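You operate a simulated robot arm through the tools that you are given. There is no shell and no other tool. Be economical: measure what you need, move in short steps, check, and stop when the job is done.

Carry out the task below with a simulated robot arm. There is one attempt and no reset: what you move stays moved.

JOB
Show the verbs booklet on the screen with the document camera.
Fine: lay it on the camera stage, swing the arm over it till the FOCUS display wakes, turn the camera focus knob till it shows IN FOCUS and the source dial to CAM.

The check looks at the end state, three seconds after you hand in, the way a careful person would. Anything else that was tipped, shoved, dropped, spilled or broken makes it a failure.

ROBOT AND FRAMES
A 7-joint arm with a two-finger parallel gripper on a trunk, on a base that drives. Base frame: it is fixed to the floor where the robot stands at the start and does not move with it; the origin is under the middle of the robot, x ahead of it, y to its left, z up; the surface under the hand at the start is at about z = 76. Units: cm, degrees, N and s.
With the tool pointing down near the work surface it reaches from about 22 to 58 cm from the robot's upright axis, wherever it stands. Its first joint turns from -166.0 to 166.0 degrees. Places, roughly: camera arm [60, -20, 100]; camera focus knob [40, -40, 80]; camera stage [50, -20, 80]; capture key [40, -50, 80]; lamp knob [50, -50, 80]; projection screen [70, 220, 210]; screen switch [50, 50, 90]; shade switch [50, 40, 90]; source dial [40, 40, 80]. Payload 3.4 kg.
The TCP is the grasp point between the finger pads, 3 cm short of the fingertips. In the tool frame z runs along the fingers and y along their closing line. The gripper opens to 9.4 cm. The fingers are 2.8 cm wide and 1 cm thick; the gripper's body (5 by 9.6 cm) begins 5.5 cm behind the TCP.
Orientation is that of the tool frame in the base frame, as a unit quaternion [x, y, z, w]. With the fingers straight down and closing along the base's y, the tool's x points along the base's -x, its y along +y and its z along -z.

CONTROLS
- The arm moves only by the tool apply_moves. Its argument "targets" is a list of rows, each an object of numbers (a shift or turn left out is 0, a gripper value left out holds the last): "dx", "dy", "dz": the shift along the tool's x, y, z in units of 40 mm (1.0 is 40 mm); "wx", "wy", "wz": the turn, a rotation vector about the tool's x, y, z in units of 5 degrees (1.0 is 5 degrees); "jaw": the closure, from 0 (fully open) to 1 (shut). In form: [{"dx": .., "dy": .., "dz": .., "wx": .., "wy": .., "wz": .., "jaw": ..}, ...]. A call has 1 to 20 rows; each row shifts and turns the commanded pose from where the row before left it, along the tool's axes as they then stand. A call with a number of a shift or a turn outside -1 to 1 is refused whole. A row lasts 0.2 s, in which the tool goes at most 5 cm and 8.6 degrees; a call with a longer step from one row to the next is refused whole, and so is a gripper value outside its range. A pose out of reach is approached as far as the arm can. The call stops where the force on the tool passes 40 N (or 10 N more than at its start, if that is more) or the arm is blocked; 0.2 s more then pass. Each finger travels about 7.2 cm/s and halts on what it meets, pressing with about 37 N; the grip force reading is that of the motor and also rises with nothing between the fingers. The clock runs only during rows and for 0.2 s after the last one: add rows that do not move to give the fingers time. It gives the time, the measured TCP pose, the force on the tool (base axes), the opening and the grip force at its end, in the units of the frame above (readings bear some noise), with the torque about the TCP (base axes, N m) and any sound that the robot's microphone picked up, and new pictures: "show" is both (left out), scene, wrist or none.
- Cameras (640 x 400 px; columns grow to the right, rows downward): "scene" is now at [2.34, 14.78, 161.32]; the picture's right is [-0.02, -1.00, 0.00], its down [-0.69, 0.02, -0.73] and it looks along [0.73, -0.02, -0.69] (base axes); focal length 281 px, centre (320, 200). "wrist" rides on the gripper at [7.6, 1.4, -10.2] in the tool frame; the picture's right is [-0.18, 0.98, 0.00], its down [-0.75, -0.14, -0.64] and it looks along [-0.63, -0.12, 0.77] (tool axes); focal length 243 px, centre (320, 200). There is no depth. A picture from a camera that has moved, and an enlarged one, comes with that camera's place and axes in the base frame and with its lens.
- lift_body(by): slides the trunk up (or, below 0, down) by that many cm; the arm and the scene camera ride with it, the base frame stays. It gives what a move gives, with no picture.
- drive_base(legs): drives the robot by 1 to 6 legs, each [ahead, left, turn to the left] in cm, cm and degrees, along the robot's own axes; the way and the turn of a leg run together, so that a leg with both is an arc; at most 150 cm and 180 degrees a leg. The arm and the cameras ride along, it lands a little off, and it stops where it bumps. It gives what a move gives, and a new picture of the scene camera.
- pan_tilt(pan, tilt): turns the head with the scene camera to pan (to the left, within 155 degrees either way) and tilt (down, from -29 to 69), counted from straight ahead of the robot. It gives what a move gives, and a new picture of the scene camera.
- close_up(camera, box): a new picture of the part [left, top, right, bottom] of that camera's present view, enlarged. It takes no simulated time.
- sign_off(): hands the job in; it is judged then, once.

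Go step by step. Nothing tells you exact positions but the pictures and the camera data: compare them with the known pose of the tool, close in by small moves and look again before you grip or let go. The budget is 120 turns and 260 pictures, counting those below and the enlarged ones. Unless the task says otherwise, let go and move clear before handing in, and close with one line.

The tools are called after "Emit:" as name(argument=value, ...) on one line, values as JSON. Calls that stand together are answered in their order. apply_moves: Moves the arm, as the interface text tells. Its arguments: {"type":"object","properties":{"targets":{"type":"array","items":{"type":"object","properties":{"dx":{"type":"number"},"dy":{"type":"number"},"dz":{"type":"number"},"wx":{"type":"number"},"wy":{"type":"number"},"wz":{"type":"number"},"jaw":{"type":"number"}}}},"show":{"type":"string","enum":["both","scene","wrist","none"]}},"required":["targets"]} The other tools are called the same way: lift_body (by) slides the trunk up or down; drive_base (legs) drives the base; pan_tilt (pan, tilt) turns the head that bears the scene camera; close_up (camera, box) takes an enlarged picture of a part of a camera's view; sign_off () hands the job in.

At the start:

```text
time_s: 0.0
tool_pos: [33.83, 6.87, 136.21]
orientation: [0.0, 1.0, 0.0, 0.0]
force: [-0.2, -0.2, -0.1]
moment: [0.01, -0.02, -0.01]
opening: 9.37
grasp_force: 0.1
trunk travel left (down, up): [-27.5, 11.1]
robot x, y, heading: [-0.14, -0.37, 0.1]
head pan, tilt: [-1.4, 43.4]
```

scene: 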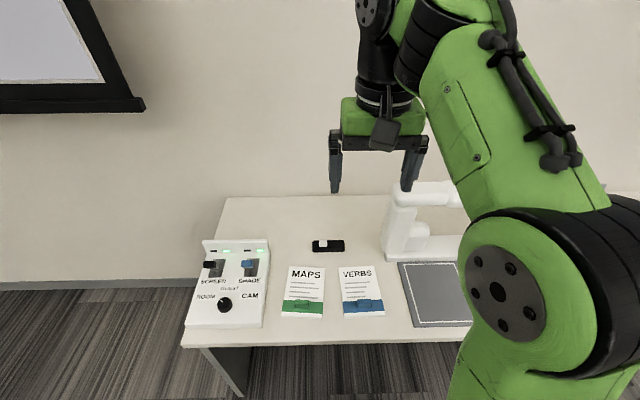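
wrist: 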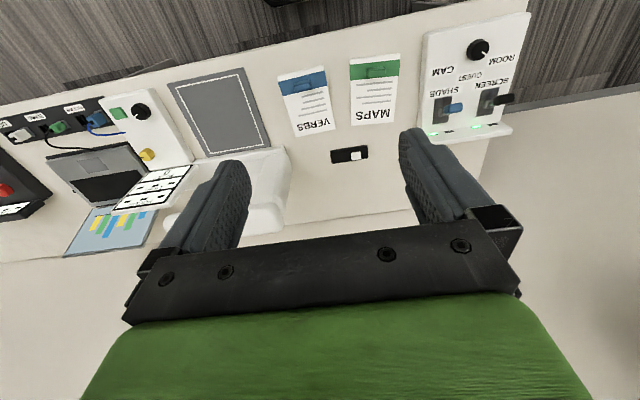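

The verbs booklet lies near (49, 0) with the camera stage to its right, partly hidden by the arm. I'll look closer at the panels and turn the head right.

Emit:
close_up(camera="scene", box=[170, 180, 490, 380])

Emit:
close_up(camera="wrist", box=[0, 40, 320, 240])

Emit:
pan_tilt(pan=-40, tilt=43)

```text
2.00 times, centred on (330, 280) of scene
camera zoom: at [2.34, 14.78, 161.32], right [-0.02, -1.0, 0.0], down [-0.69, 0.02, -0.73], along [0.73, -0.02, -0.69], focal length 562 px, centre (300, 40)
```

zoom: 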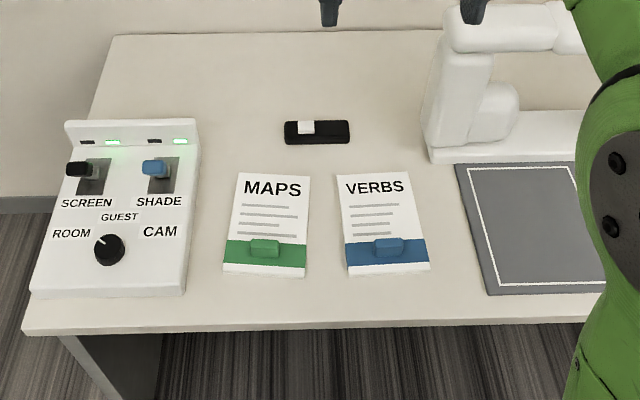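

```text
2.00 times, centred on (160, 140) of wrist
camera zoom: at [26.18, 8.17, 146.55], right [0.18, 0.98, 0.0], down [0.75, -0.14, 0.64], along [0.63, -0.12, -0.77], focal length 485 px, centre (640, 320)
```

zoom: 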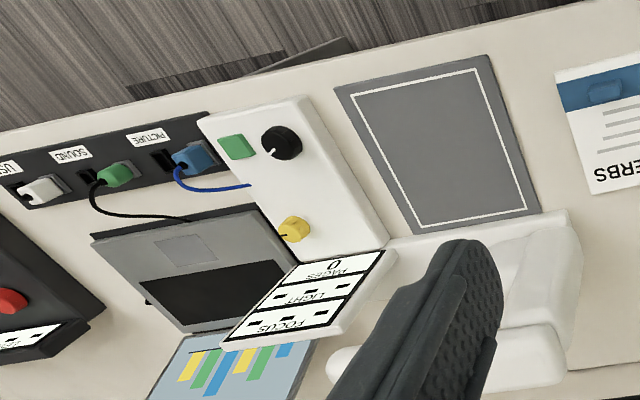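

```text
time_s: 1.1
tool_pos: [33.66, 6.76, 136.3]
orientation: [0.0, 1.0, 0.0, 0.0]
force: [-0.8, -0.5, 0.9]
moment: [0.0, -0.04, 0.0]
opening: 9.42
grasp_force: 0.0
trunk travel left (down, up): [-27.5, 11.1]
robot x, y, heading: [0.16, 0.28, -0.2]
head pan, tilt: [-40.0, 43.0]
camera scene: at [0.44, 9.66, 161.37], right [-0.64, -0.77, 0.0], down [-0.52, 0.44, -0.73], along [0.56, -0.47, -0.68], focal length 281 px, centre (320, 200)
```

scene: 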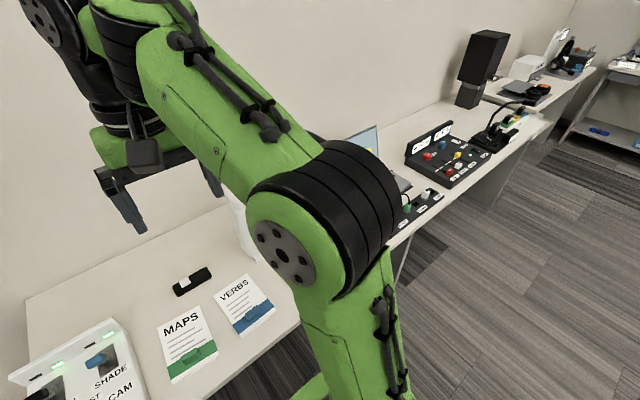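

The dial sits near (42, 42, 81), slightly out of reach from here. I'll drive left and face the head forward.

Emit:
drive_base(legs=[[0, 32, 0]])

Emit:
pan_tilt(pan=0, tilt=50)

```text
time_s: 3.2
tool_pos: [33.83, 39.29, 136.33]
orientation: [0.0, 1.0, -0.001, 0.0]
force: [0.8, 0.1, 0.6]
moment: [0.0, -0.02, 0.01]
opening: 9.4
grasp_force: 0.0
trunk travel left (down, up): [-27.5, 11.1]
robot x, y, heading: [0.12, 32.77, 0.1]
head pan, tilt: [-40.0, 43.0]
camera scene: at [0.43, 42.16, 161.36], right [-0.64, -0.77, 0.0], down [-0.52, 0.44, -0.73], along [0.56, -0.47, -0.68], focal length 281 px, centre (320, 200)
```

scene: 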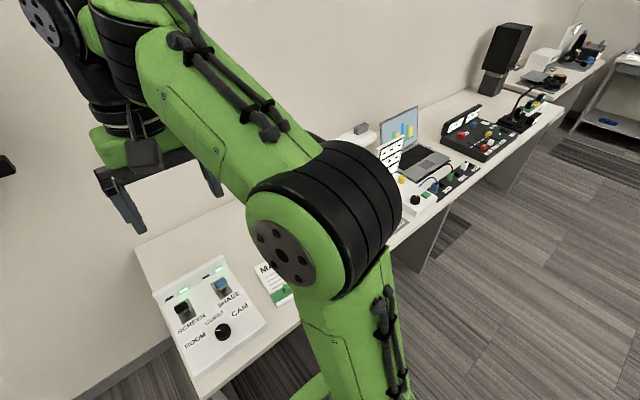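

```text
time_s: 4.3
tool_pos: [33.87, 39.17, 136.3]
orientation: [0.001, 1.0, 0.0, 0.0]
force: [-0.2, -0.2, -0.7]
moment: [0.0, 0.0, 0.06]
opening: 9.4
grasp_force: 0.0
trunk travel left (down, up): [-27.5, 11.1]
robot x, y, heading: [0.2, 32.44, -0.1]
head pan, tilt: [0.0, 50.0]
camera scene: at [1.79, 47.37, 160.39], right [0.0, -1.0, 0.0], down [-0.77, 0.0, -0.64], along [0.64, 0.0, -0.77], focal length 281 px, centre (320, 200)
```

scene: 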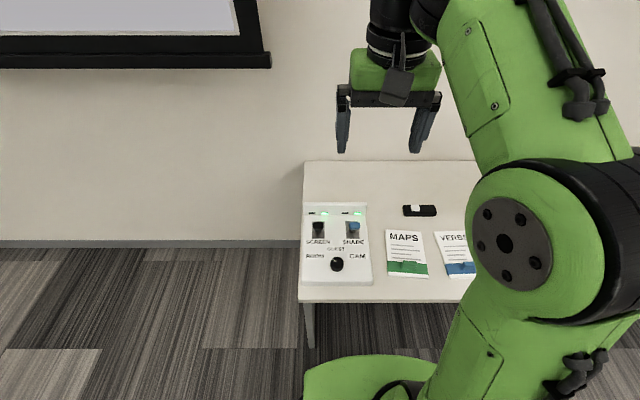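

Dial about (42, 42.4). Moving above it.

Emit:
apply_moves(targets=[{"dx": -0.6, "dy": 0.2, "dz": 0.7}, {"dx": -0.6, "dy": 0.2, "dz": 0.7}, {"dx": -0.6, "dy": 0.2, "dz": 0.7}, {"dx": -0.2, "dy": 0.15, "dz": 0.9}, {"dz": 1}, {"dz": 1}, {"dz": 1}, {"dz": 1}, {"dz": 1}, {"dz": 1}])

Emit:
close_up(camera="scene", box=[260, 150, 420, 300])

```text
time_s: 6.5
tool_pos: [41.96, 42.02, 100.16]
orientation: [0.0, 1.0, 0.001, 0.0]
force: [0.6, 0.7, 0.0]
moment: [-0.02, -0.01, 0.01]
opening: 9.4
grasp_force: 0.1
trunk travel left (down, up): [-27.5, 11.1]
robot x, y, heading: [-0.01, 32.17, -0.2]
head pan, tilt: [0.0, 50.0]
camera scene: at [1.91, 47.41, 160.39], right [0.0, -1.0, 0.0], down [-0.77, 0.0, -0.64], along [0.64, 0.0, -0.77], focal length 281 px, centre (320, 200)
camera wrist: at [34.28, 43.51, 110.42], right [0.18, 0.98, 0.0], down [0.75, -0.14, 0.64], along [0.63, -0.12, -0.77], focal length 243 px, centre (320, 200)
```

scene: 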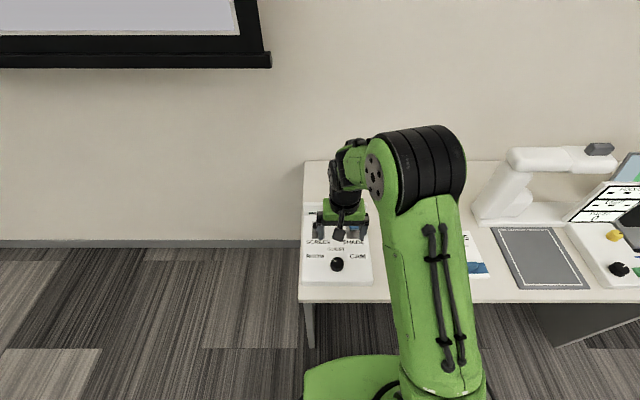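
wrist: 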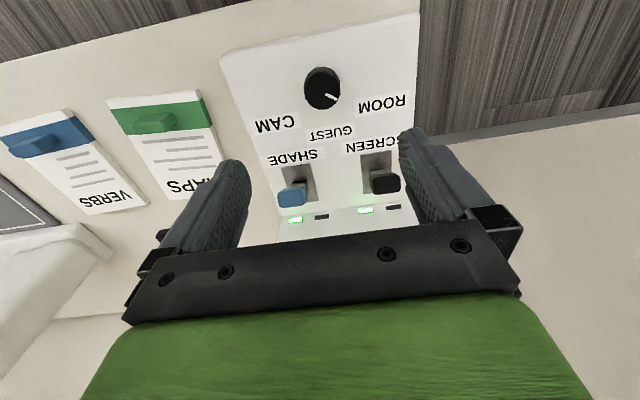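

```text
2.67 times, centred on (340, 225) of scene
camera zoom: at [1.91, 47.41, 160.39], right [0.0, -1.0, 0.0], down [-0.77, 0.0, -0.64], along [0.64, 0.0, -0.77], focal length 750 px, centre (267, 133)
```

zoom: 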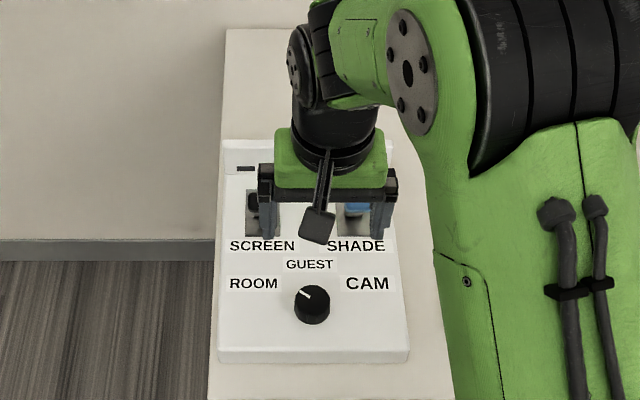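

The dial is at (42.2, 42.2) pointing to ROOM; CAM is about 115° clockwise. I'll pre-rotate the hand by −55° and come down around it.

Emit:
apply_moves(targets=[{"wz": -1, "dz": 0.3}, {"wz": -1, "dz": 0.3}, {"wz": -1, "dz": 0.3}, {"wz": -1, "dz": 0.3}, {"wz": -1, "dz": 0.3}, {"wz": -1, "dz": 0.3}, {"wz": -1, "dz": 0.3}, {"wz": -1, "dz": 0.3}, {"wz": -1, "dz": 0.3}, {"wz": -1, "dz": 0.3}, {"wz": -1}, {}])

Emit:
close_up(camera="scene", box=[280, 200, 400, 290])

```text
time_s: 9.1
tool_pos: [41.97, 42.28, 88.25]
orientation: [-0.463, 0.887, 0.0, 0.0]
force: [-0.3, 0.0, 0.6]
moment: [0.0, -0.02, 0.01]
opening: 9.39
grasp_force: 0.1
trunk travel left (down, up): [-27.5, 11.1]
robot x, y, heading: [-0.01, 32.5, -0.1]
head pan, tilt: [0.0, 50.0]
camera scene: at [1.81, 47.38, 160.39], right [0.0, -1.0, 0.0], down [-0.77, 0.0, -0.64], along [0.64, 0.0, -0.77], focal length 281 px, centre (320, 200)
camera wrist: at [36.35, 36.77, 98.56], right [-0.7, 0.71, 0.0], down [0.55, 0.54, 0.64], along [0.46, 0.45, -0.77], focal length 243 px, centre (320, 200)
```

scene: 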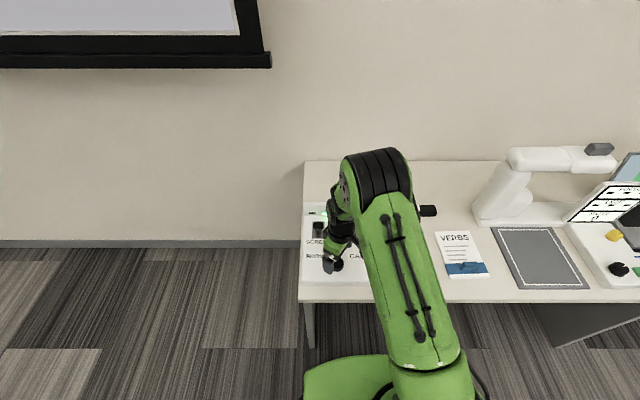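
wrist: 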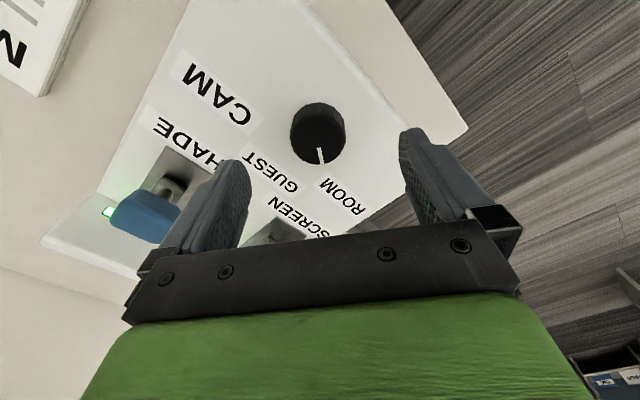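

```text
4.44 times, centred on (340, 245) of scene
camera zoom: at [1.81, 47.38, 160.39], right [0.0, -1.0, 0.0], down [-0.77, 0.0, -0.64], along [0.64, 0.0, -0.77], focal length 1249 px, centre (231, 0)
```

zoom: 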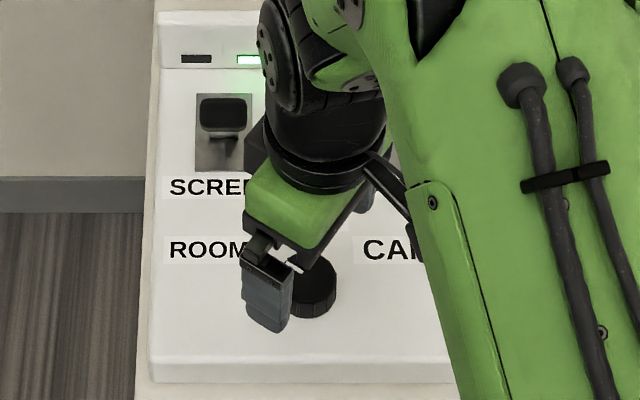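

Emit:
apply_moves(targets=[{"dz": 0.5}, {"dz": 0.5}, {}])

Emit:
close_up(camera="scene", box=[300, 230, 380, 290])

```text
time_s: 9.9
tool_pos: [41.86, 42.22, 84.35]
orientation: [-0.462, 0.887, 0.001, 0.0]
force: [-0.2, 0.3, -0.1]
moment: [0.01, 0.01, 0.0]
opening: 9.42
grasp_force: 0.0
trunk travel left (down, up): [-27.5, 11.1]
robot x, y, heading: [-0.07, 32.23, -0.0]
head pan, tilt: [0.0, 50.0]
camera scene: at [1.78, 47.38, 160.39], right [0.0, -1.0, 0.0], down [-0.77, 0.0, -0.64], along [0.64, 0.0, -0.77], focal length 281 px, centre (320, 200)
camera wrist: at [36.29, 36.7, 94.57], right [-0.7, 0.71, 0.0], down [0.55, 0.54, 0.64], along [0.46, 0.45, -0.77], focal length 243 px, centre (320, 200)
```

scene: 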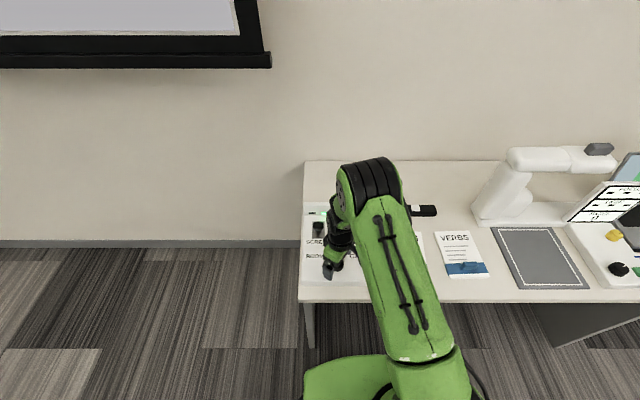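
wrist: 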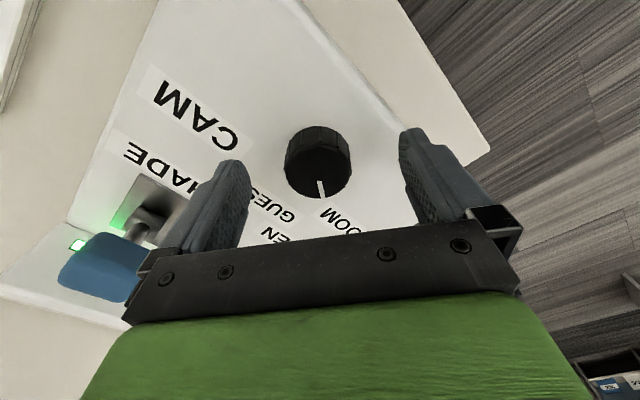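

```text
6.67 times, centred on (340, 260) of scene
camera zoom: at [1.78, 47.38, 160.39], right [0.0, -1.0, 0.0], down [-0.77, 0.0, -0.64], along [0.64, 0.0, -0.77], focal length 1874 px, centre (187, -200)
```

zoom: 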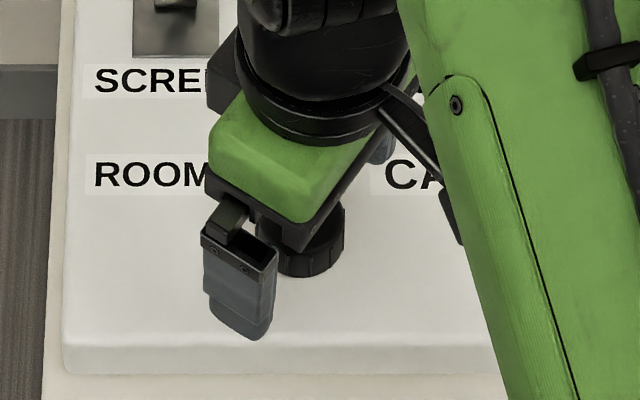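

The panel surface is near z=79 and the knob is centred under the hand. I'll go down 1 cm and close.

Emit:
apply_moves(targets=[{"dz": 0.27}, {"jaw": 0.3}, {"jaw": 0.5}, {"jaw": 0.7}, {"jaw": 0.9}, {"jaw": 1}, {"jaw": 1}])

```text
time_s: 11.5
tool_pos: [42.04, 42.22, 83.22]
orientation: [-0.461, 0.887, -0.001, 0.001]
force: [7.5, -5.9, 2.2]
moment: [-0.51, -0.27, -0.04]
opening: 4.11
grasp_force: 45.3
trunk travel left (down, up): [-27.5, 11.1]
robot x, y, heading: [-0.07, 32.38, -0.0]
head pan, tilt: [0.0, 50.0]
camera scene: at [1.9, 47.29, 160.4], right [0.0, -1.0, 0.0], down [-0.77, 0.0, -0.64], along [0.64, 0.0, -0.77], focal length 281 px, centre (320, 200)
camera wrist: at [36.42, 36.62, 93.5], right [-0.7, 0.72, 0.0], down [0.55, 0.54, 0.64], along [0.46, 0.45, -0.77], focal length 243 px, centre (320, 200)
```

scene: 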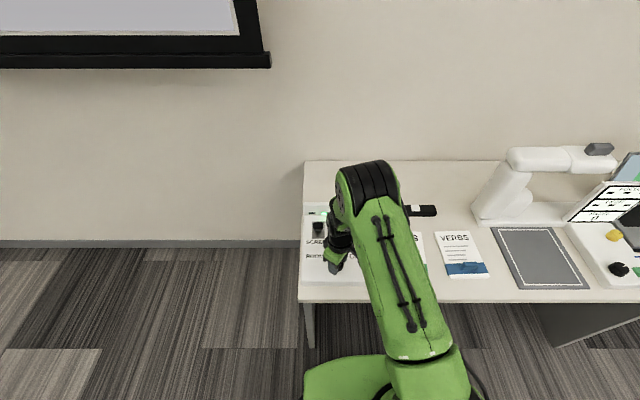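
wrist: 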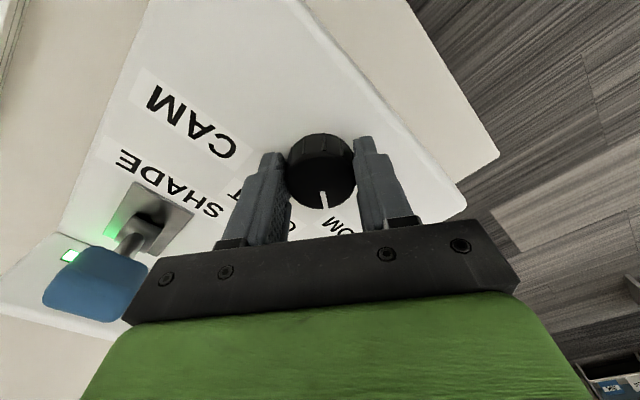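

Knob gripped at 4.1 cm. Turning clockwise.

Emit:
apply_moves(targets=[{"wz": 1}, {"wz": 1}, {"wz": 1}, {"wz": 1}, {"wz": 1}, {"wz": 1}, {"wz": 1}, {"wz": 1}, {"wz": 1}, {"wz": 1}, {"wz": 1}, {"wz": 1}, {"wz": 1}, {"wz": 1}, {"wz": 1}, {"wz": 1}, {"wz": 1}, {"wz": 1}, {"wz": 1}, {"wz": 1}])

```text
time_s: 15.7
tool_pos: [41.94, 42.42, 83.2]
orientation: [0.383, 0.924, 0.001, -0.001]
force: [14.3, 17.8, 5.0]
moment: [0.01, -0.77, 0.1]
opening: 4.1
grasp_force: 45.2
trunk travel left (down, up): [-27.5, 11.1]
robot x, y, heading: [0.12, 32.63, -0.4]
head pan, tilt: [0.0, 50.0]
camera scene: at [1.99, 47.68, 160.36], right [0.0, -1.0, 0.0], down [-0.77, 0.0, -0.64], along [0.64, 0.0, -0.77], focal length 281 px, centre (320, 200)
camera wrist: at [37.55, 48.85, 93.5], right [0.83, 0.56, 0.0], down [0.43, -0.63, 0.64], along [0.36, -0.53, -0.77], focal length 243 px, centre (320, 200)
```

scene: 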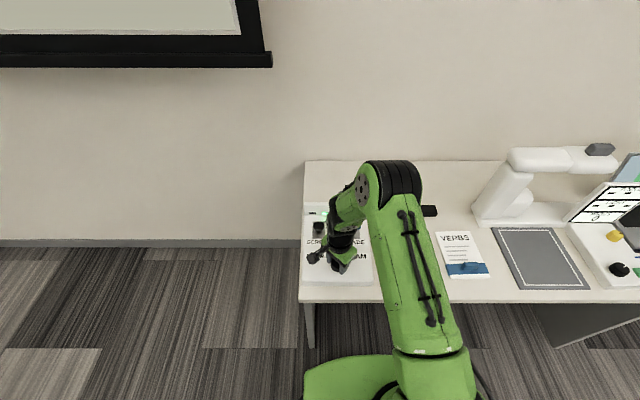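
wrist: 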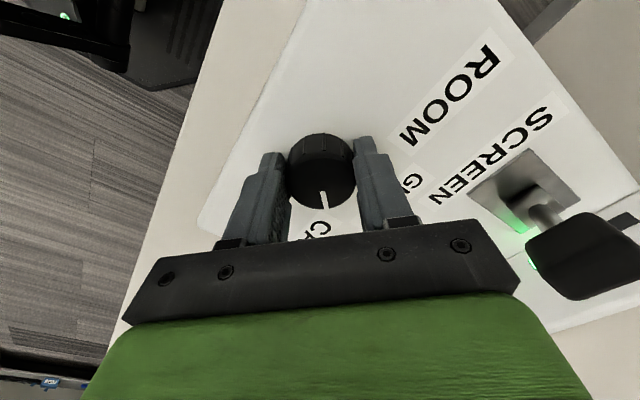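

Emit:
apply_moves(targets=[{"wz": 1}, {"wz": 0.4}, {}, {"jaw": 0.5}, {"jaw": 0}, {"jaw": 0}, {"dz": -0.5}, {"dz": -1}, {"dz": -1}, {"dz": -1}])

Emit:
close_up(camera="wrist", box=[200, 20, 440, 170])

```text
time_s: 17.9
tool_pos: [41.89, 42.15, 97.37]
orientation: [0.439, 0.899, 0.0, 0.0]
force: [-0.8, -0.1, 0.3]
moment: [-0.02, -0.05, -0.02]
opening: 9.41
grasp_force: 0.1
trunk travel left (down, up): [-27.5, 11.1]
robot x, y, heading: [0.11, 32.43, -0.1]
head pan, tilt: [0.0, 50.0]
camera scene: at [1.68, 47.36, 160.4], right [0.0, -1.0, 0.0], down [-0.77, 0.0, -0.64], along [0.64, 0.0, -0.77], focal length 281 px, centre (320, 200)
camera wrist: at [38.24, 48.96, 107.58], right [0.89, 0.46, 0.0], down [0.35, -0.68, 0.64], along [0.3, -0.57, -0.77], focal length 243 px, centre (320, 200)
```

scene: 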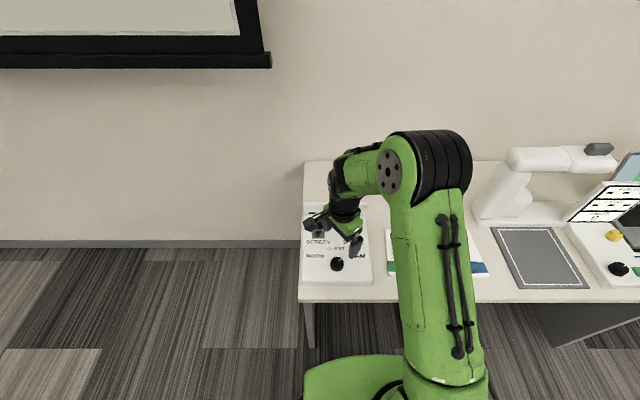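
wrist: 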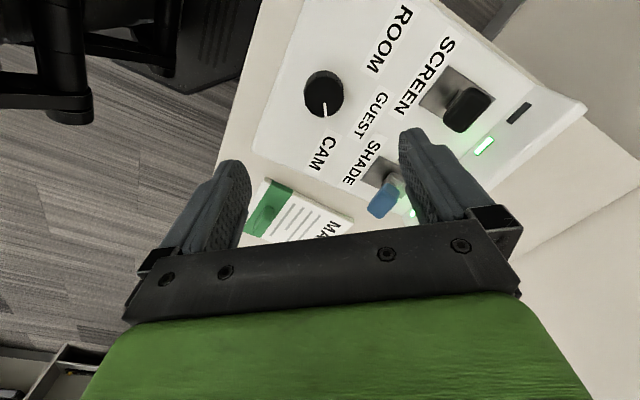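

```text
2.67 times, centred on (320, 95) of wrist
camera zoom: at [38.24, 48.96, 107.58], right [0.89, 0.46, 0.0], down [0.35, -0.68, 0.64], along [0.3, -0.57, -0.77], focal length 647 px, centre (320, 480)
```

zoom: 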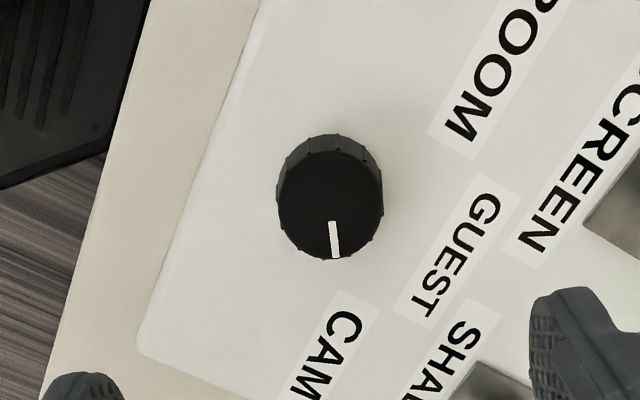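

Dial points at CAM. Now I'll raise, untwist and drive right to the booklet/stage.

Emit:
apply_moves(targets=[{"wz": -1, "dz": -0.6}, {"wz": -1, "dz": -0.6}, {"wz": -1, "dz": -0.6}, {"wz": -1, "dz": -0.6}, {"wz": -1, "dz": -0.6}, {"wz": -1, "dz": -0.6}, {"wz": -1, "dz": -0.6}, {"wz": -1, "dz": -0.6}, {"wz": -1, "dz": -0.6}, {"wz": -1}, {"wz": -0.42}], show="none")

Emit:
drive_base(legs=[[0, -42, 0]])

Emit:
close_up(camera="wrist", box=[0, 0, 640, 400])

```text
time_s: 20.3
tool_pos: [41.83, 42.21, 118.7]
orientation: [-0.002, 1.0, 0.0, 0.0]
force: [-0.2, 0.4, 0.2]
moment: [-0.03, 0.0, 0.02]
opening: 9.42
grasp_force: 0.0
trunk travel left (down, up): [-27.5, 11.1]
robot x, y, heading: [0.12, 32.22, 0.4]
head pan, tilt: [0.0, 50.0]
```

```text
time_s: 22.9
tool_pos: [41.83, -0.07, 118.74]
orientation: [-0.001, 1.0, 0.0, 0.0]
force: [0.0, 0.8, 0.0]
moment: [0.0, 0.0, -0.02]
opening: 9.4
grasp_force: 0.0
trunk travel left (down, up): [-27.5, 11.1]
robot x, y, heading: [-0.06, -9.99, -0.2]
head pan, tilt: [0.0, 50.0]
camera scene: at [1.78, 5.08, 160.4], right [0.0, -1.0, 0.0], down [-0.77, 0.0, -0.64], along [0.64, 0.0, -0.77], focal length 281 px, centre (320, 200)
```

scene: 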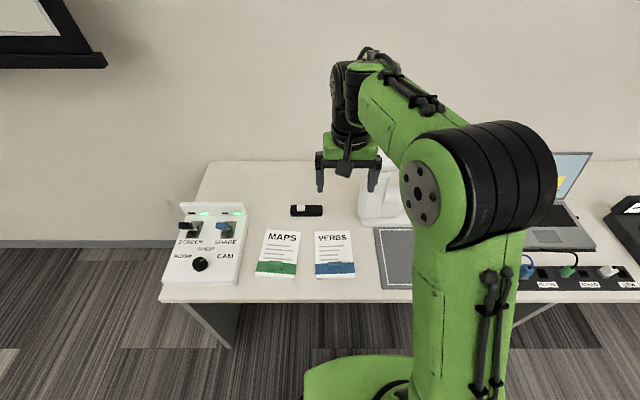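

```text
1.00 times, centred on (320, 200) of wrist (not enlarged: the box is as wide or as high as the picture)
camera zoom: at [34.14, 1.31, 129.06], right [0.18, 0.98, 0.0], down [0.75, -0.14, 0.64], along [0.63, -0.12, -0.77], focal length 243 px, centre (320, 200)
```

zoom: 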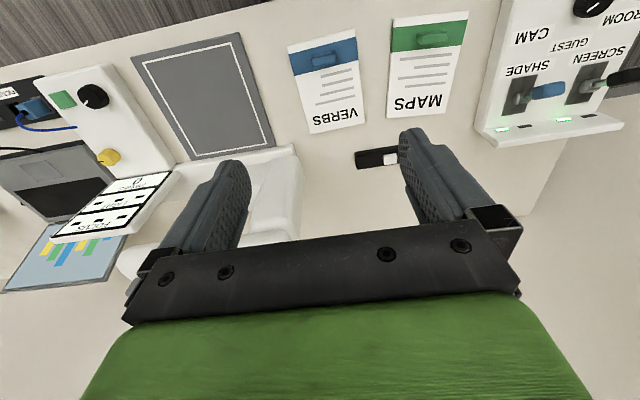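

Emit:
close_up(camera="scene", box=[290, 215, 410, 290])

Emit:
close_up(camera="wrist", box=[120, 10, 400, 185])

```text
5.33 times, centred on (350, 252) of scene
camera zoom: at [1.78, 5.08, 160.4], right [0.0, -1.0, 0.0], down [-0.77, 0.0, -0.64], along [0.64, 0.0, -0.77], focal length 1499 px, centre (160, -80)
```

zoom: 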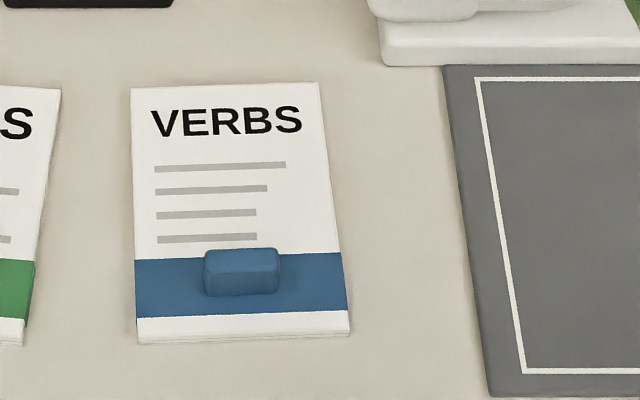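

```text
2.29 times, centred on (260, 98) of wrist
camera zoom: at [34.14, 1.31, 129.06], right [0.18, 0.98, 0.0], down [0.75, -0.14, 0.64], along [0.63, -0.12, -0.77], focal length 555 px, centre (457, 434)
```

zoom: 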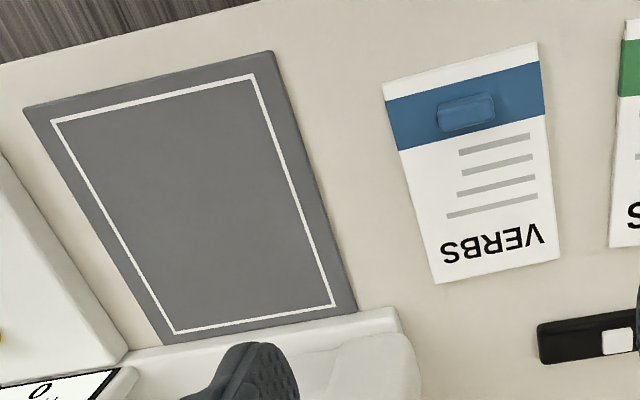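

Tab centre about (42.6, 0.3, 79), long along y; stage frame is x 37.5–57.5, y −33 to −16. I'll turn the hand 90° to close along x over the tab.

Emit:
apply_moves(targets=[{"dx": -0.2, "dy": 0.08}, {"wz": 1, "dz": 0.4}, {"wz": 1, "dz": 0.4}, {"wz": 1, "dz": 0.4}, {"wz": 1, "dz": 0.4}, {"wz": 1, "dz": 0.4}, {"wz": 1, "dz": 0.4}, {"wz": 1, "dz": 0.4}, {"wz": 1, "dz": 0.4}, {"wz": 1, "dz": 0.4}, {"wz": 1, "dz": 0.4}, {"wz": 1, "dz": 0.4}, {"wz": 1, "dz": 0.4}, {"wz": 1, "dz": 0.4}, {"wz": 1, "dz": 0.4}, {"wz": 1, "dz": 0.4}, {"wz": 1, "dz": 0.4}, {"wz": 1, "dz": 0.4}, {"wz": 1, "dz": 0.4}, {}])

Emit:
close_up(camera="scene", box=[290, 200, 410, 290])

```text
time_s: 27.1
tool_pos: [42.62, 0.48, 90.01]
orientation: [0.707, 0.707, 0.0, 0.0]
force: [-1.1, -0.1, -0.3]
moment: [-0.05, -0.03, 0.02]
opening: 9.4
grasp_force: 0.0
trunk travel left (down, up): [-27.5, 11.1]
robot x, y, heading: [-0.29, -9.92, -0.1]
head pan, tilt: [0.0, 50.0]
camera scene: at [1.76, 5.17, 160.39], right [0.0, -1.0, 0.0], down [-0.77, 0.0, -0.64], along [0.64, 0.0, -0.77], focal length 281 px, centre (320, 200)
camera wrist: at [44.01, 8.02, 100.31], right [0.98, -0.18, 0.0], down [-0.14, -0.75, 0.64], along [-0.12, -0.63, -0.77], focal length 243 px, centre (320, 200)
```

scene: 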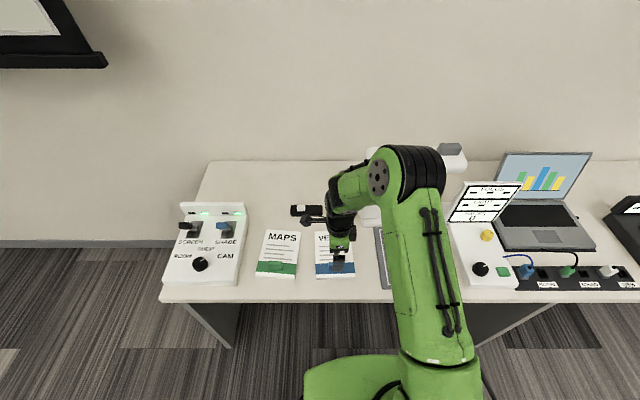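
wrist: 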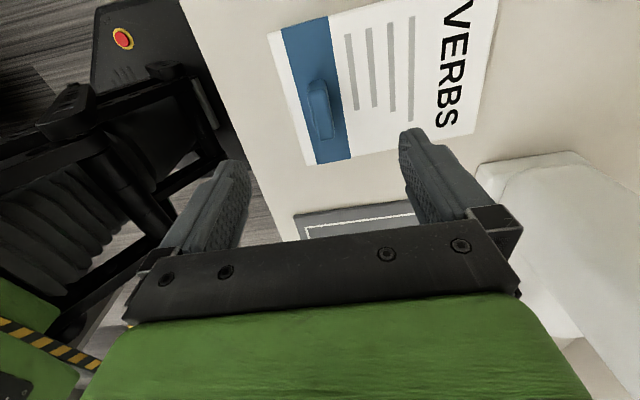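

```text
4.44 times, centred on (350, 245) of scene
camera zoom: at [1.76, 5.17, 160.39], right [0.0, -1.0, 0.0], down [-0.77, 0.0, -0.64], along [0.64, 0.0, -0.77], focal length 1249 px, centre (187, 0)
```

zoom: 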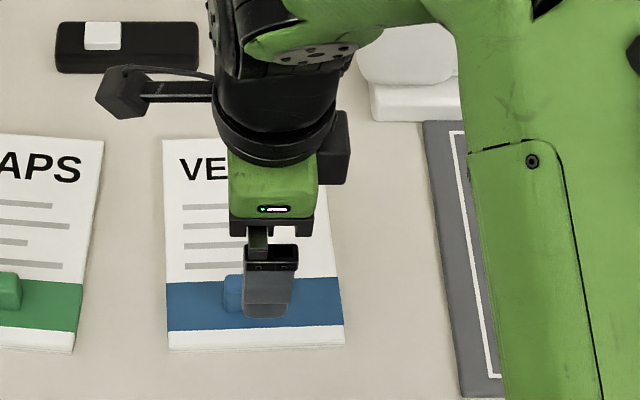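

Aligned over the tab. Descend and grip.

Emit:
apply_moves(targets=[{"dz": 1}, {"dz": 0.8}, {"dz": 0.4}, {"dz": 0.06}, {"jaw": 0.3}, {"jaw": 0.5}, {"jaw": 0.7}, {"jaw": 0.9}, {"jaw": 1}, {"jaw": 1}])

Emit:
close_up(camera="scene", box=[290, 200, 410, 290])

```text
time_s: 29.3
tool_pos: [42.67, 0.44, 81.12]
orientation: [0.706, 0.708, 0.002, 0.002]
force: [2.9, 1.4, 24.4]
moment: [-0.02, 0.16, 0.24]
opening: 1.55
grasp_force: 37.2
trunk travel left (down, up): [-27.5, 11.1]
robot x, y, heading: [0.14, -10.0, -0.1]
head pan, tilt: [0.0, 50.0]
camera scene: at [1.6, 5.13, 160.41], right [0.0, -1.0, 0.0], down [-0.77, 0.0, -0.64], along [0.64, 0.0, -0.77], focal length 281 px, centre (320, 200)
camera wrist: at [43.99, 7.99, 91.37], right [0.98, -0.18, 0.0], down [-0.14, -0.75, 0.64], along [-0.11, -0.63, -0.77], focal length 243 px, centre (320, 200)
```

scene: 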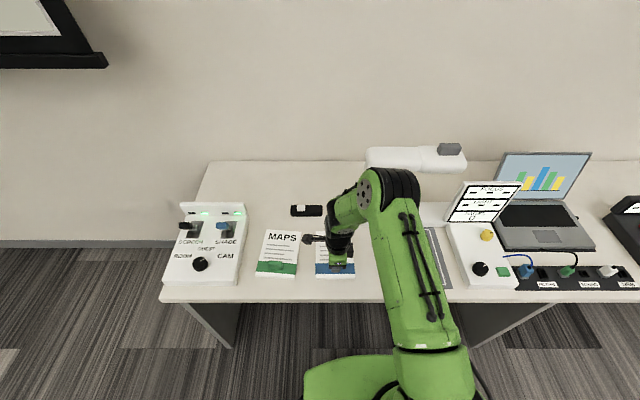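
wrist: 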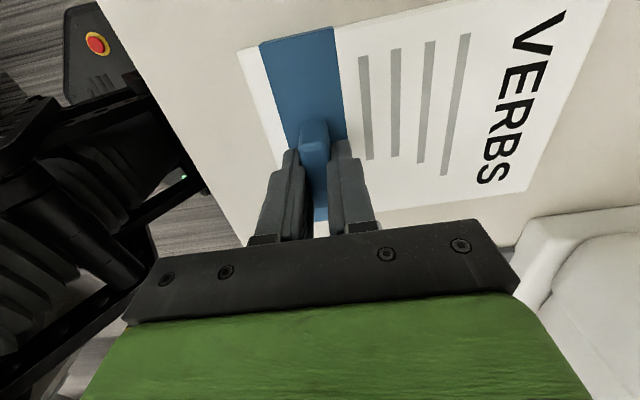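

```text
4.44 times, centred on (350, 245) of scene
camera zoom: at [1.6, 5.13, 160.41], right [0.0, -1.0, 0.0], down [-0.77, 0.0, -0.64], along [0.64, 0.0, -0.77], focal length 1249 px, centre (187, 0)
```

zoom: 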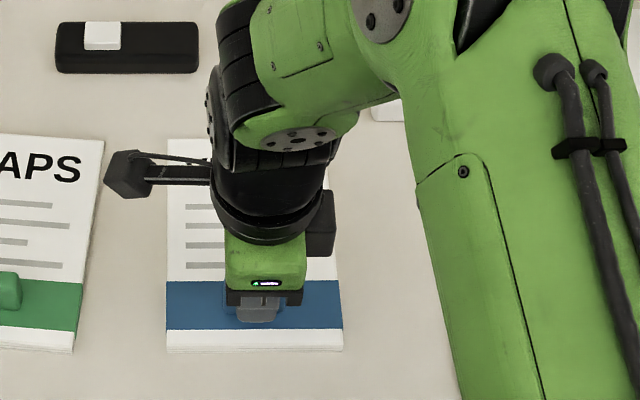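

Emit:
apply_moves(targets=[{"dz": -0.4}, {"dz": -0.5}, {"dz": -0.5}, {"dz": -0.4}, {}])

```text
time_s: 30.5
tool_pos: [42.57, 0.48, 88.32]
orientation: [0.707, 0.708, 0.0, 0.0]
force: [0.7, -0.6, -0.5]
moment: [0.0, 0.05, 0.0]
opening: 1.48
grasp_force: 36.8
trunk travel left (down, up): [-27.5, 11.1]
robot x, y, heading: [-0.24, -10.07, -0.2]
head pan, tilt: [0.0, 50.0]
camera scene: at [1.82, 5.19, 160.39], right [0.0, -1.0, 0.0], down [-0.77, 0.0, -0.64], along [0.64, 0.0, -0.77], focal length 281 px, centre (320, 200)
camera wrist: at [44.01, 7.93, 98.49], right [0.98, -0.18, 0.0], down [-0.14, -0.75, 0.64], along [-0.12, -0.63, -0.77], focal length 243 px, centre (320, 200)
```

scene: 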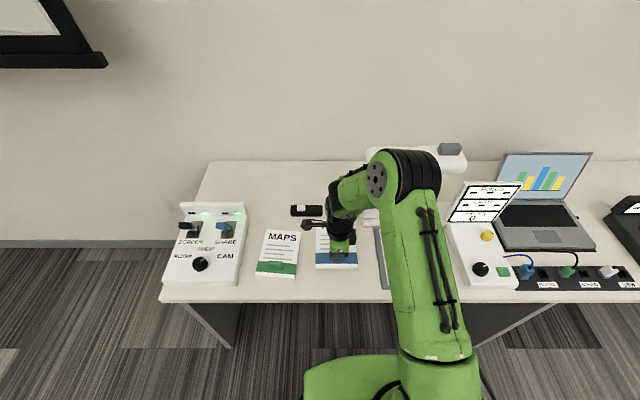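
wrist: 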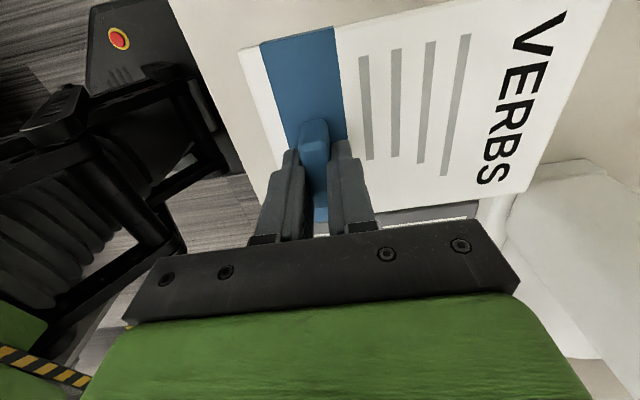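

Booklet is held level. Carry it right 25 cm, to the stage, shifting slightly toward me.

Emit:
apply_moves(targets=[{"dy": -0.3, "dx": -0.3}, {"dx": -0.6}, {"dx": -0.7}, {"dx": -0.7}, {"dx": -0.7}, {"dx": -0.7}, {"dx": -0.7}, {"dx": -0.7}, {"dx": -0.7}, {"dx": -0.45}, {}])

Emit:
close_up(camera="scene", box=[340, 130, 540, 300])

```text
time_s: 32.9
tool_pos: [41.35, -24.71, 88.11]
orientation: [0.706, 0.708, 0.0, 0.0]
force: [-0.7, 0.2, -1.8]
moment: [0.02, 0.04, -0.01]
opening: 1.53
grasp_force: 36.7
trunk travel left (down, up): [-27.5, 11.1]
robot x, y, heading: [-0.12, -9.91, 0.0]
head pan, tilt: [0.0, 50.0]
camera scene: at [1.8, 5.19, 160.39], right [0.0, -1.0, 0.0], down [-0.77, 0.0, -0.64], along [0.64, 0.0, -0.77], focal length 281 px, centre (320, 200)
camera wrist: at [42.76, -17.09, 98.36], right [0.98, -0.18, 0.0], down [-0.14, -0.75, 0.64], along [-0.12, -0.63, -0.77], focal length 243 px, centre (320, 200)
```

scene: 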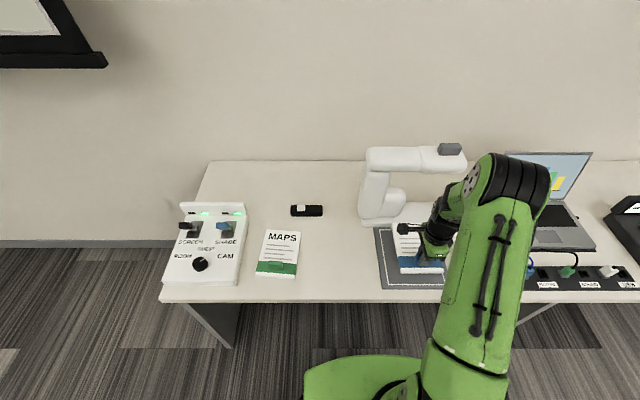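
wrist: 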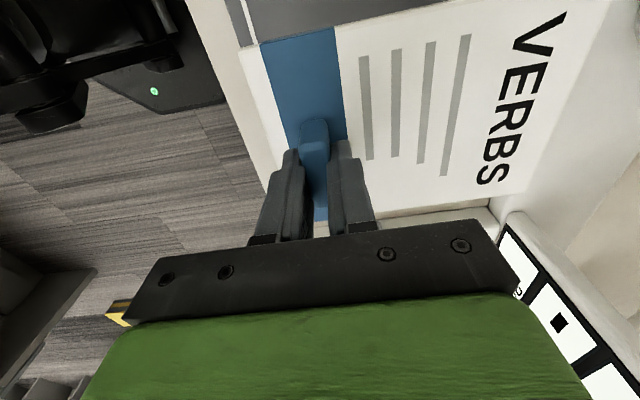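

```text
2.35 times, centred on (440, 215) of scene
camera zoom: at [1.8, 5.19, 160.39], right [0.0, -1.0, 0.0], down [-0.77, 0.0, -0.64], along [0.64, 0.0, -0.77], focal length 661 px, centre (38, 165)
```

zoom: 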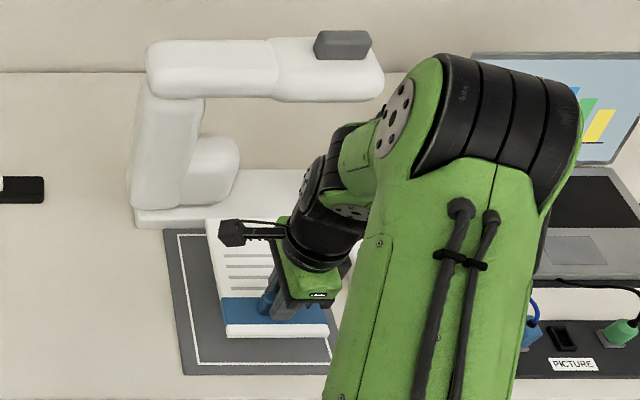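

Over the stage. Lowering slowly until contact.

Emit:
apply_moves(targets=[{"dz": 0.5}, {"dz": 0.5}, {"dz": 0.25}, {"dz": 0.1}, {"dz": 0.05}, {"dz": 0.05}, {}])

Emit:
close_up(camera="scene", box=[340, 180, 500, 300])

```text
time_s: 34.5
tool_pos: [41.41, -24.62, 82.29]
orientation: [0.706, 0.708, -0.001, -0.001]
force: [0.7, -0.3, -0.9]
moment: [0.05, 0.04, 0.0]
opening: 1.52
grasp_force: 36.9
trunk travel left (down, up): [-27.5, 11.1]
robot x, y, heading: [-0.2, -9.69, -0.2]
head pan, tilt: [0.0, 50.0]
camera scene: at [1.8, 5.16, 160.39], right [0.0, -1.0, 0.0], down [-0.77, 0.0, -0.64], along [0.64, 0.0, -0.77], focal length 281 px, centre (320, 200)
camera wrist: at [42.77, -17.09, 92.56], right [0.98, -0.18, 0.0], down [-0.14, -0.75, 0.64], along [-0.12, -0.63, -0.77], focal length 243 px, centre (320, 200)
```

scene: 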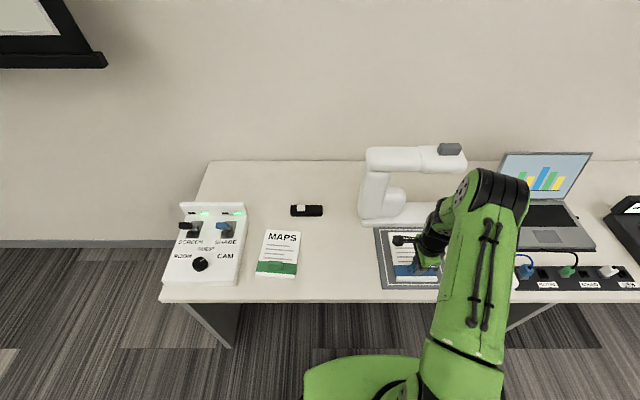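
wrist: 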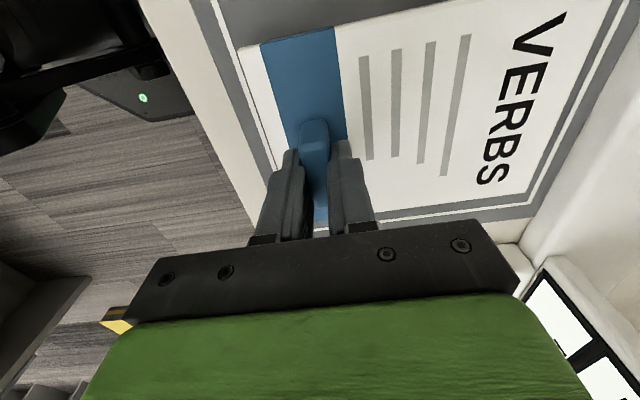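

```text
3.33 times, centred on (420, 240) of scene
camera zoom: at [1.8, 5.16, 160.39], right [0.0, -1.0, 0.0], down [-0.77, 0.0, -0.64], along [0.64, 0.0, -0.77], focal length 937 px, centre (-13, 67)
```

zoom: 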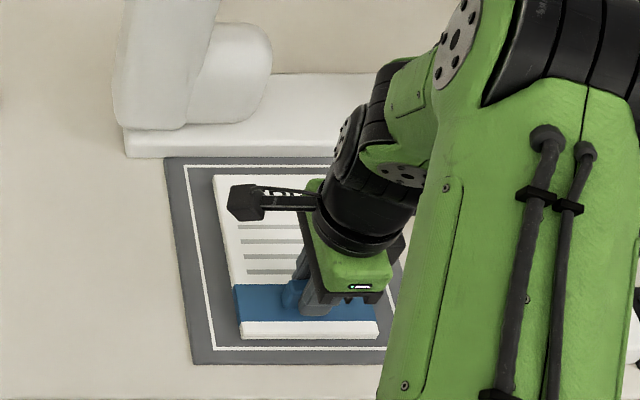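

Emit:
apply_moves(targets=[{"dz": 0.07}, {"dz": 0.07}, {"dz": 0.07}, {}], show="wrist")

```text
time_s: 35.5
tool_pos: [41.58, -24.62, 81.9]
orientation: [0.706, 0.708, 0.002, 0.003]
force: [-4.0, 1.3, 20.4]
moment: [0.46, 0.63, 0.08]
opening: 1.53
grasp_force: 36.6
trunk travel left (down, up): [-27.5, 11.1]
robot x, y, heading: [0.04, -9.99, 0.2]
head pan, tilt: [0.0, 50.0]
stopped in row 4: the force on the tool passed its limit at 42 N (the readings are from after the stop); the commanded pose is now the measured one
camera wrist: at [42.82, -17.06, 92.15], right [0.98, -0.18, 0.01], down [-0.14, -0.75, 0.64], along [-0.11, -0.63, -0.77], focal length 243 px, centre (320, 200)
```

wrist: 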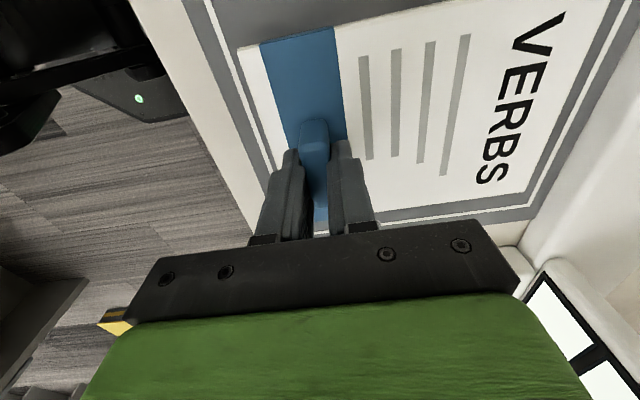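

Set down on the stage. Release gently and rise.

Emit:
apply_moves(targets=[{"jaw": 0.7}, {"jaw": 0.5}, {"jaw": 0.5}, {"dz": -0.3}, {"dz": -0.7}, {"dz": -1}, {"dz": -1}, {"dz": -1}, {"dz": -1}, {"dz": -1}, {"dz": -1}])

Emit:
close_up(camera="scene", box=[340, 130, 540, 300])

```text
time_s: 37.9
tool_pos: [41.3, -24.69, 109.86]
orientation: [0.706, 0.708, 0.002, 0.002]
force: [0.2, 0.4, 0.1]
moment: [0.0, 0.01, -0.03]
opening: 4.7
grasp_force: 0.0
trunk travel left (down, up): [-27.5, 11.1]
robot x, y, heading: [0.13, -9.86, 0.1]
head pan, tilt: [0.0, 50.0]
camera scene: at [1.7, 5.19, 160.39], right [0.0, -1.0, 0.0], down [-0.77, 0.0, -0.64], along [0.64, 0.0, -0.77], focal length 281 px, centre (320, 200)
camera wrist: at [42.64, -17.14, 120.16], right [0.98, -0.18, 0.01], down [-0.14, -0.75, 0.64], along [-0.11, -0.63, -0.77], focal length 243 px, centre (320, 200)
```

scene: 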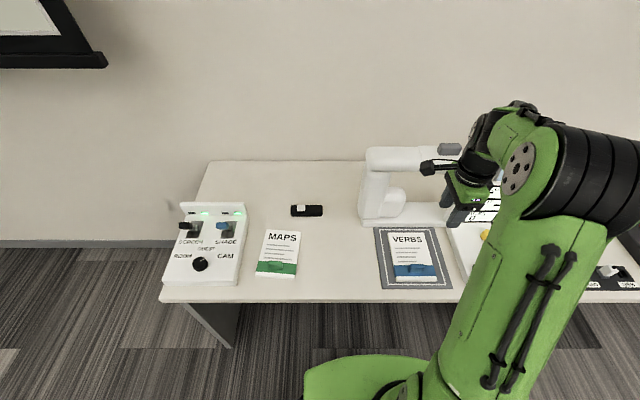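
wrist: 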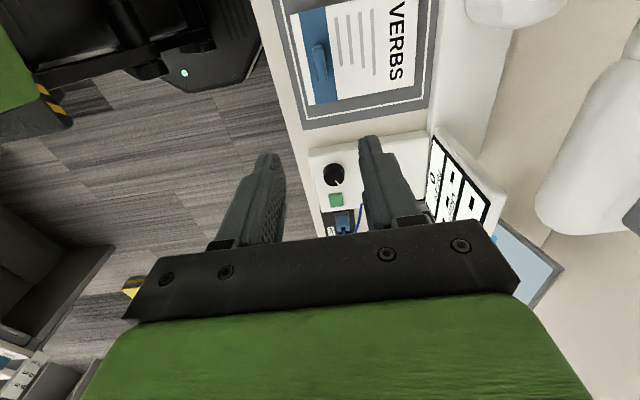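

```text
2.35 times, centred on (440, 215) of scene
camera zoom: at [1.7, 5.19, 160.39], right [0.0, -1.0, 0.0], down [-0.77, 0.0, -0.64], along [0.64, 0.0, -0.77], focal length 661 px, centre (38, 165)
```

zoom: 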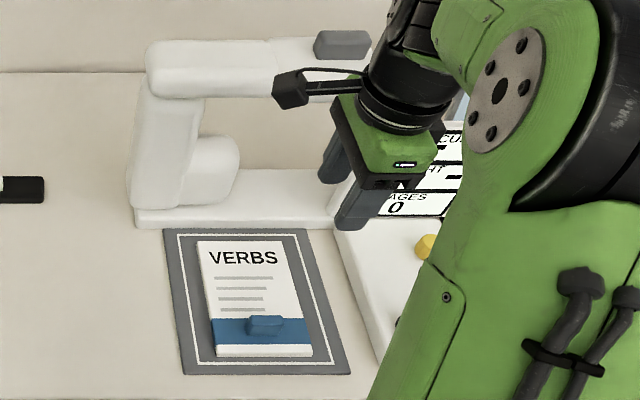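

Booklet is well inside the frame. Next is the camera arm, which points right; I'll raise and retract the hand, then check the area to the right before driving there.

Emit:
apply_moves(targets=[{"dz": -1, "jaw": 0}, {"dz": -1}, {"dz": -1}, {"dz": -1}], show="wrist")

Emit:
pan_tilt(pan=-90, tilt=45)

```text
time_s: 38.9
tool_pos: [41.33, -24.69, 125.84]
orientation: [0.706, 0.708, 0.002, 0.002]
force: [0.2, 0.4, 0.3]
moment: [-0.01, 0.03, 0.04]
opening: 9.4
grasp_force: 0.0
trunk travel left (down, up): [-27.5, 11.1]
robot x, y, heading: [-0.01, -10.1, 0.2]
head pan, tilt: [0.0, 50.0]
camera wrist: at [42.58, -17.09, 136.24], right [0.98, -0.18, 0.01], down [-0.14, -0.75, 0.64], along [-0.11, -0.63, -0.77], focal length 243 px, centre (320, 200)
```

wrist: 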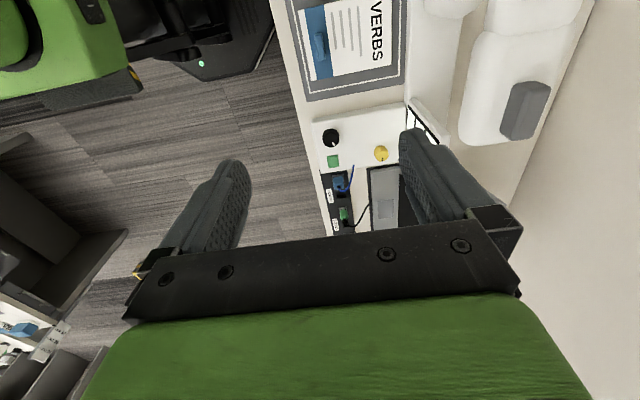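

```text
time_s: 40.5
tool_pos: [41.21, -24.73, 125.93]
orientation: [0.706, 0.708, 0.001, 0.002]
force: [-1.0, 0.0, -1.1]
moment: [0.0, 0.01, -0.03]
opening: 9.41
grasp_force: 0.0
trunk travel left (down, up): [-27.5, 11.1]
robot x, y, heading: [0.03, -10.02, -0.0]
head pan, tilt: [-90.0, 45.0]
camera scene: at [-5.92, -2.96, 161.08], right [-1.0, 0.0, 0.0], down [0.0, 0.71, -0.71], along [0.0, -0.71, -0.71], focal length 281 px, centre (320, 200)
```

scene: 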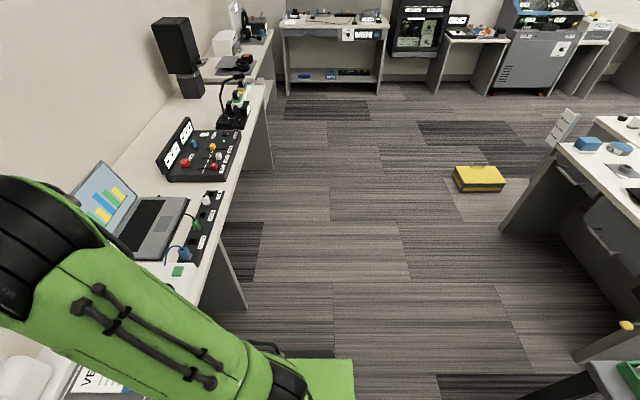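

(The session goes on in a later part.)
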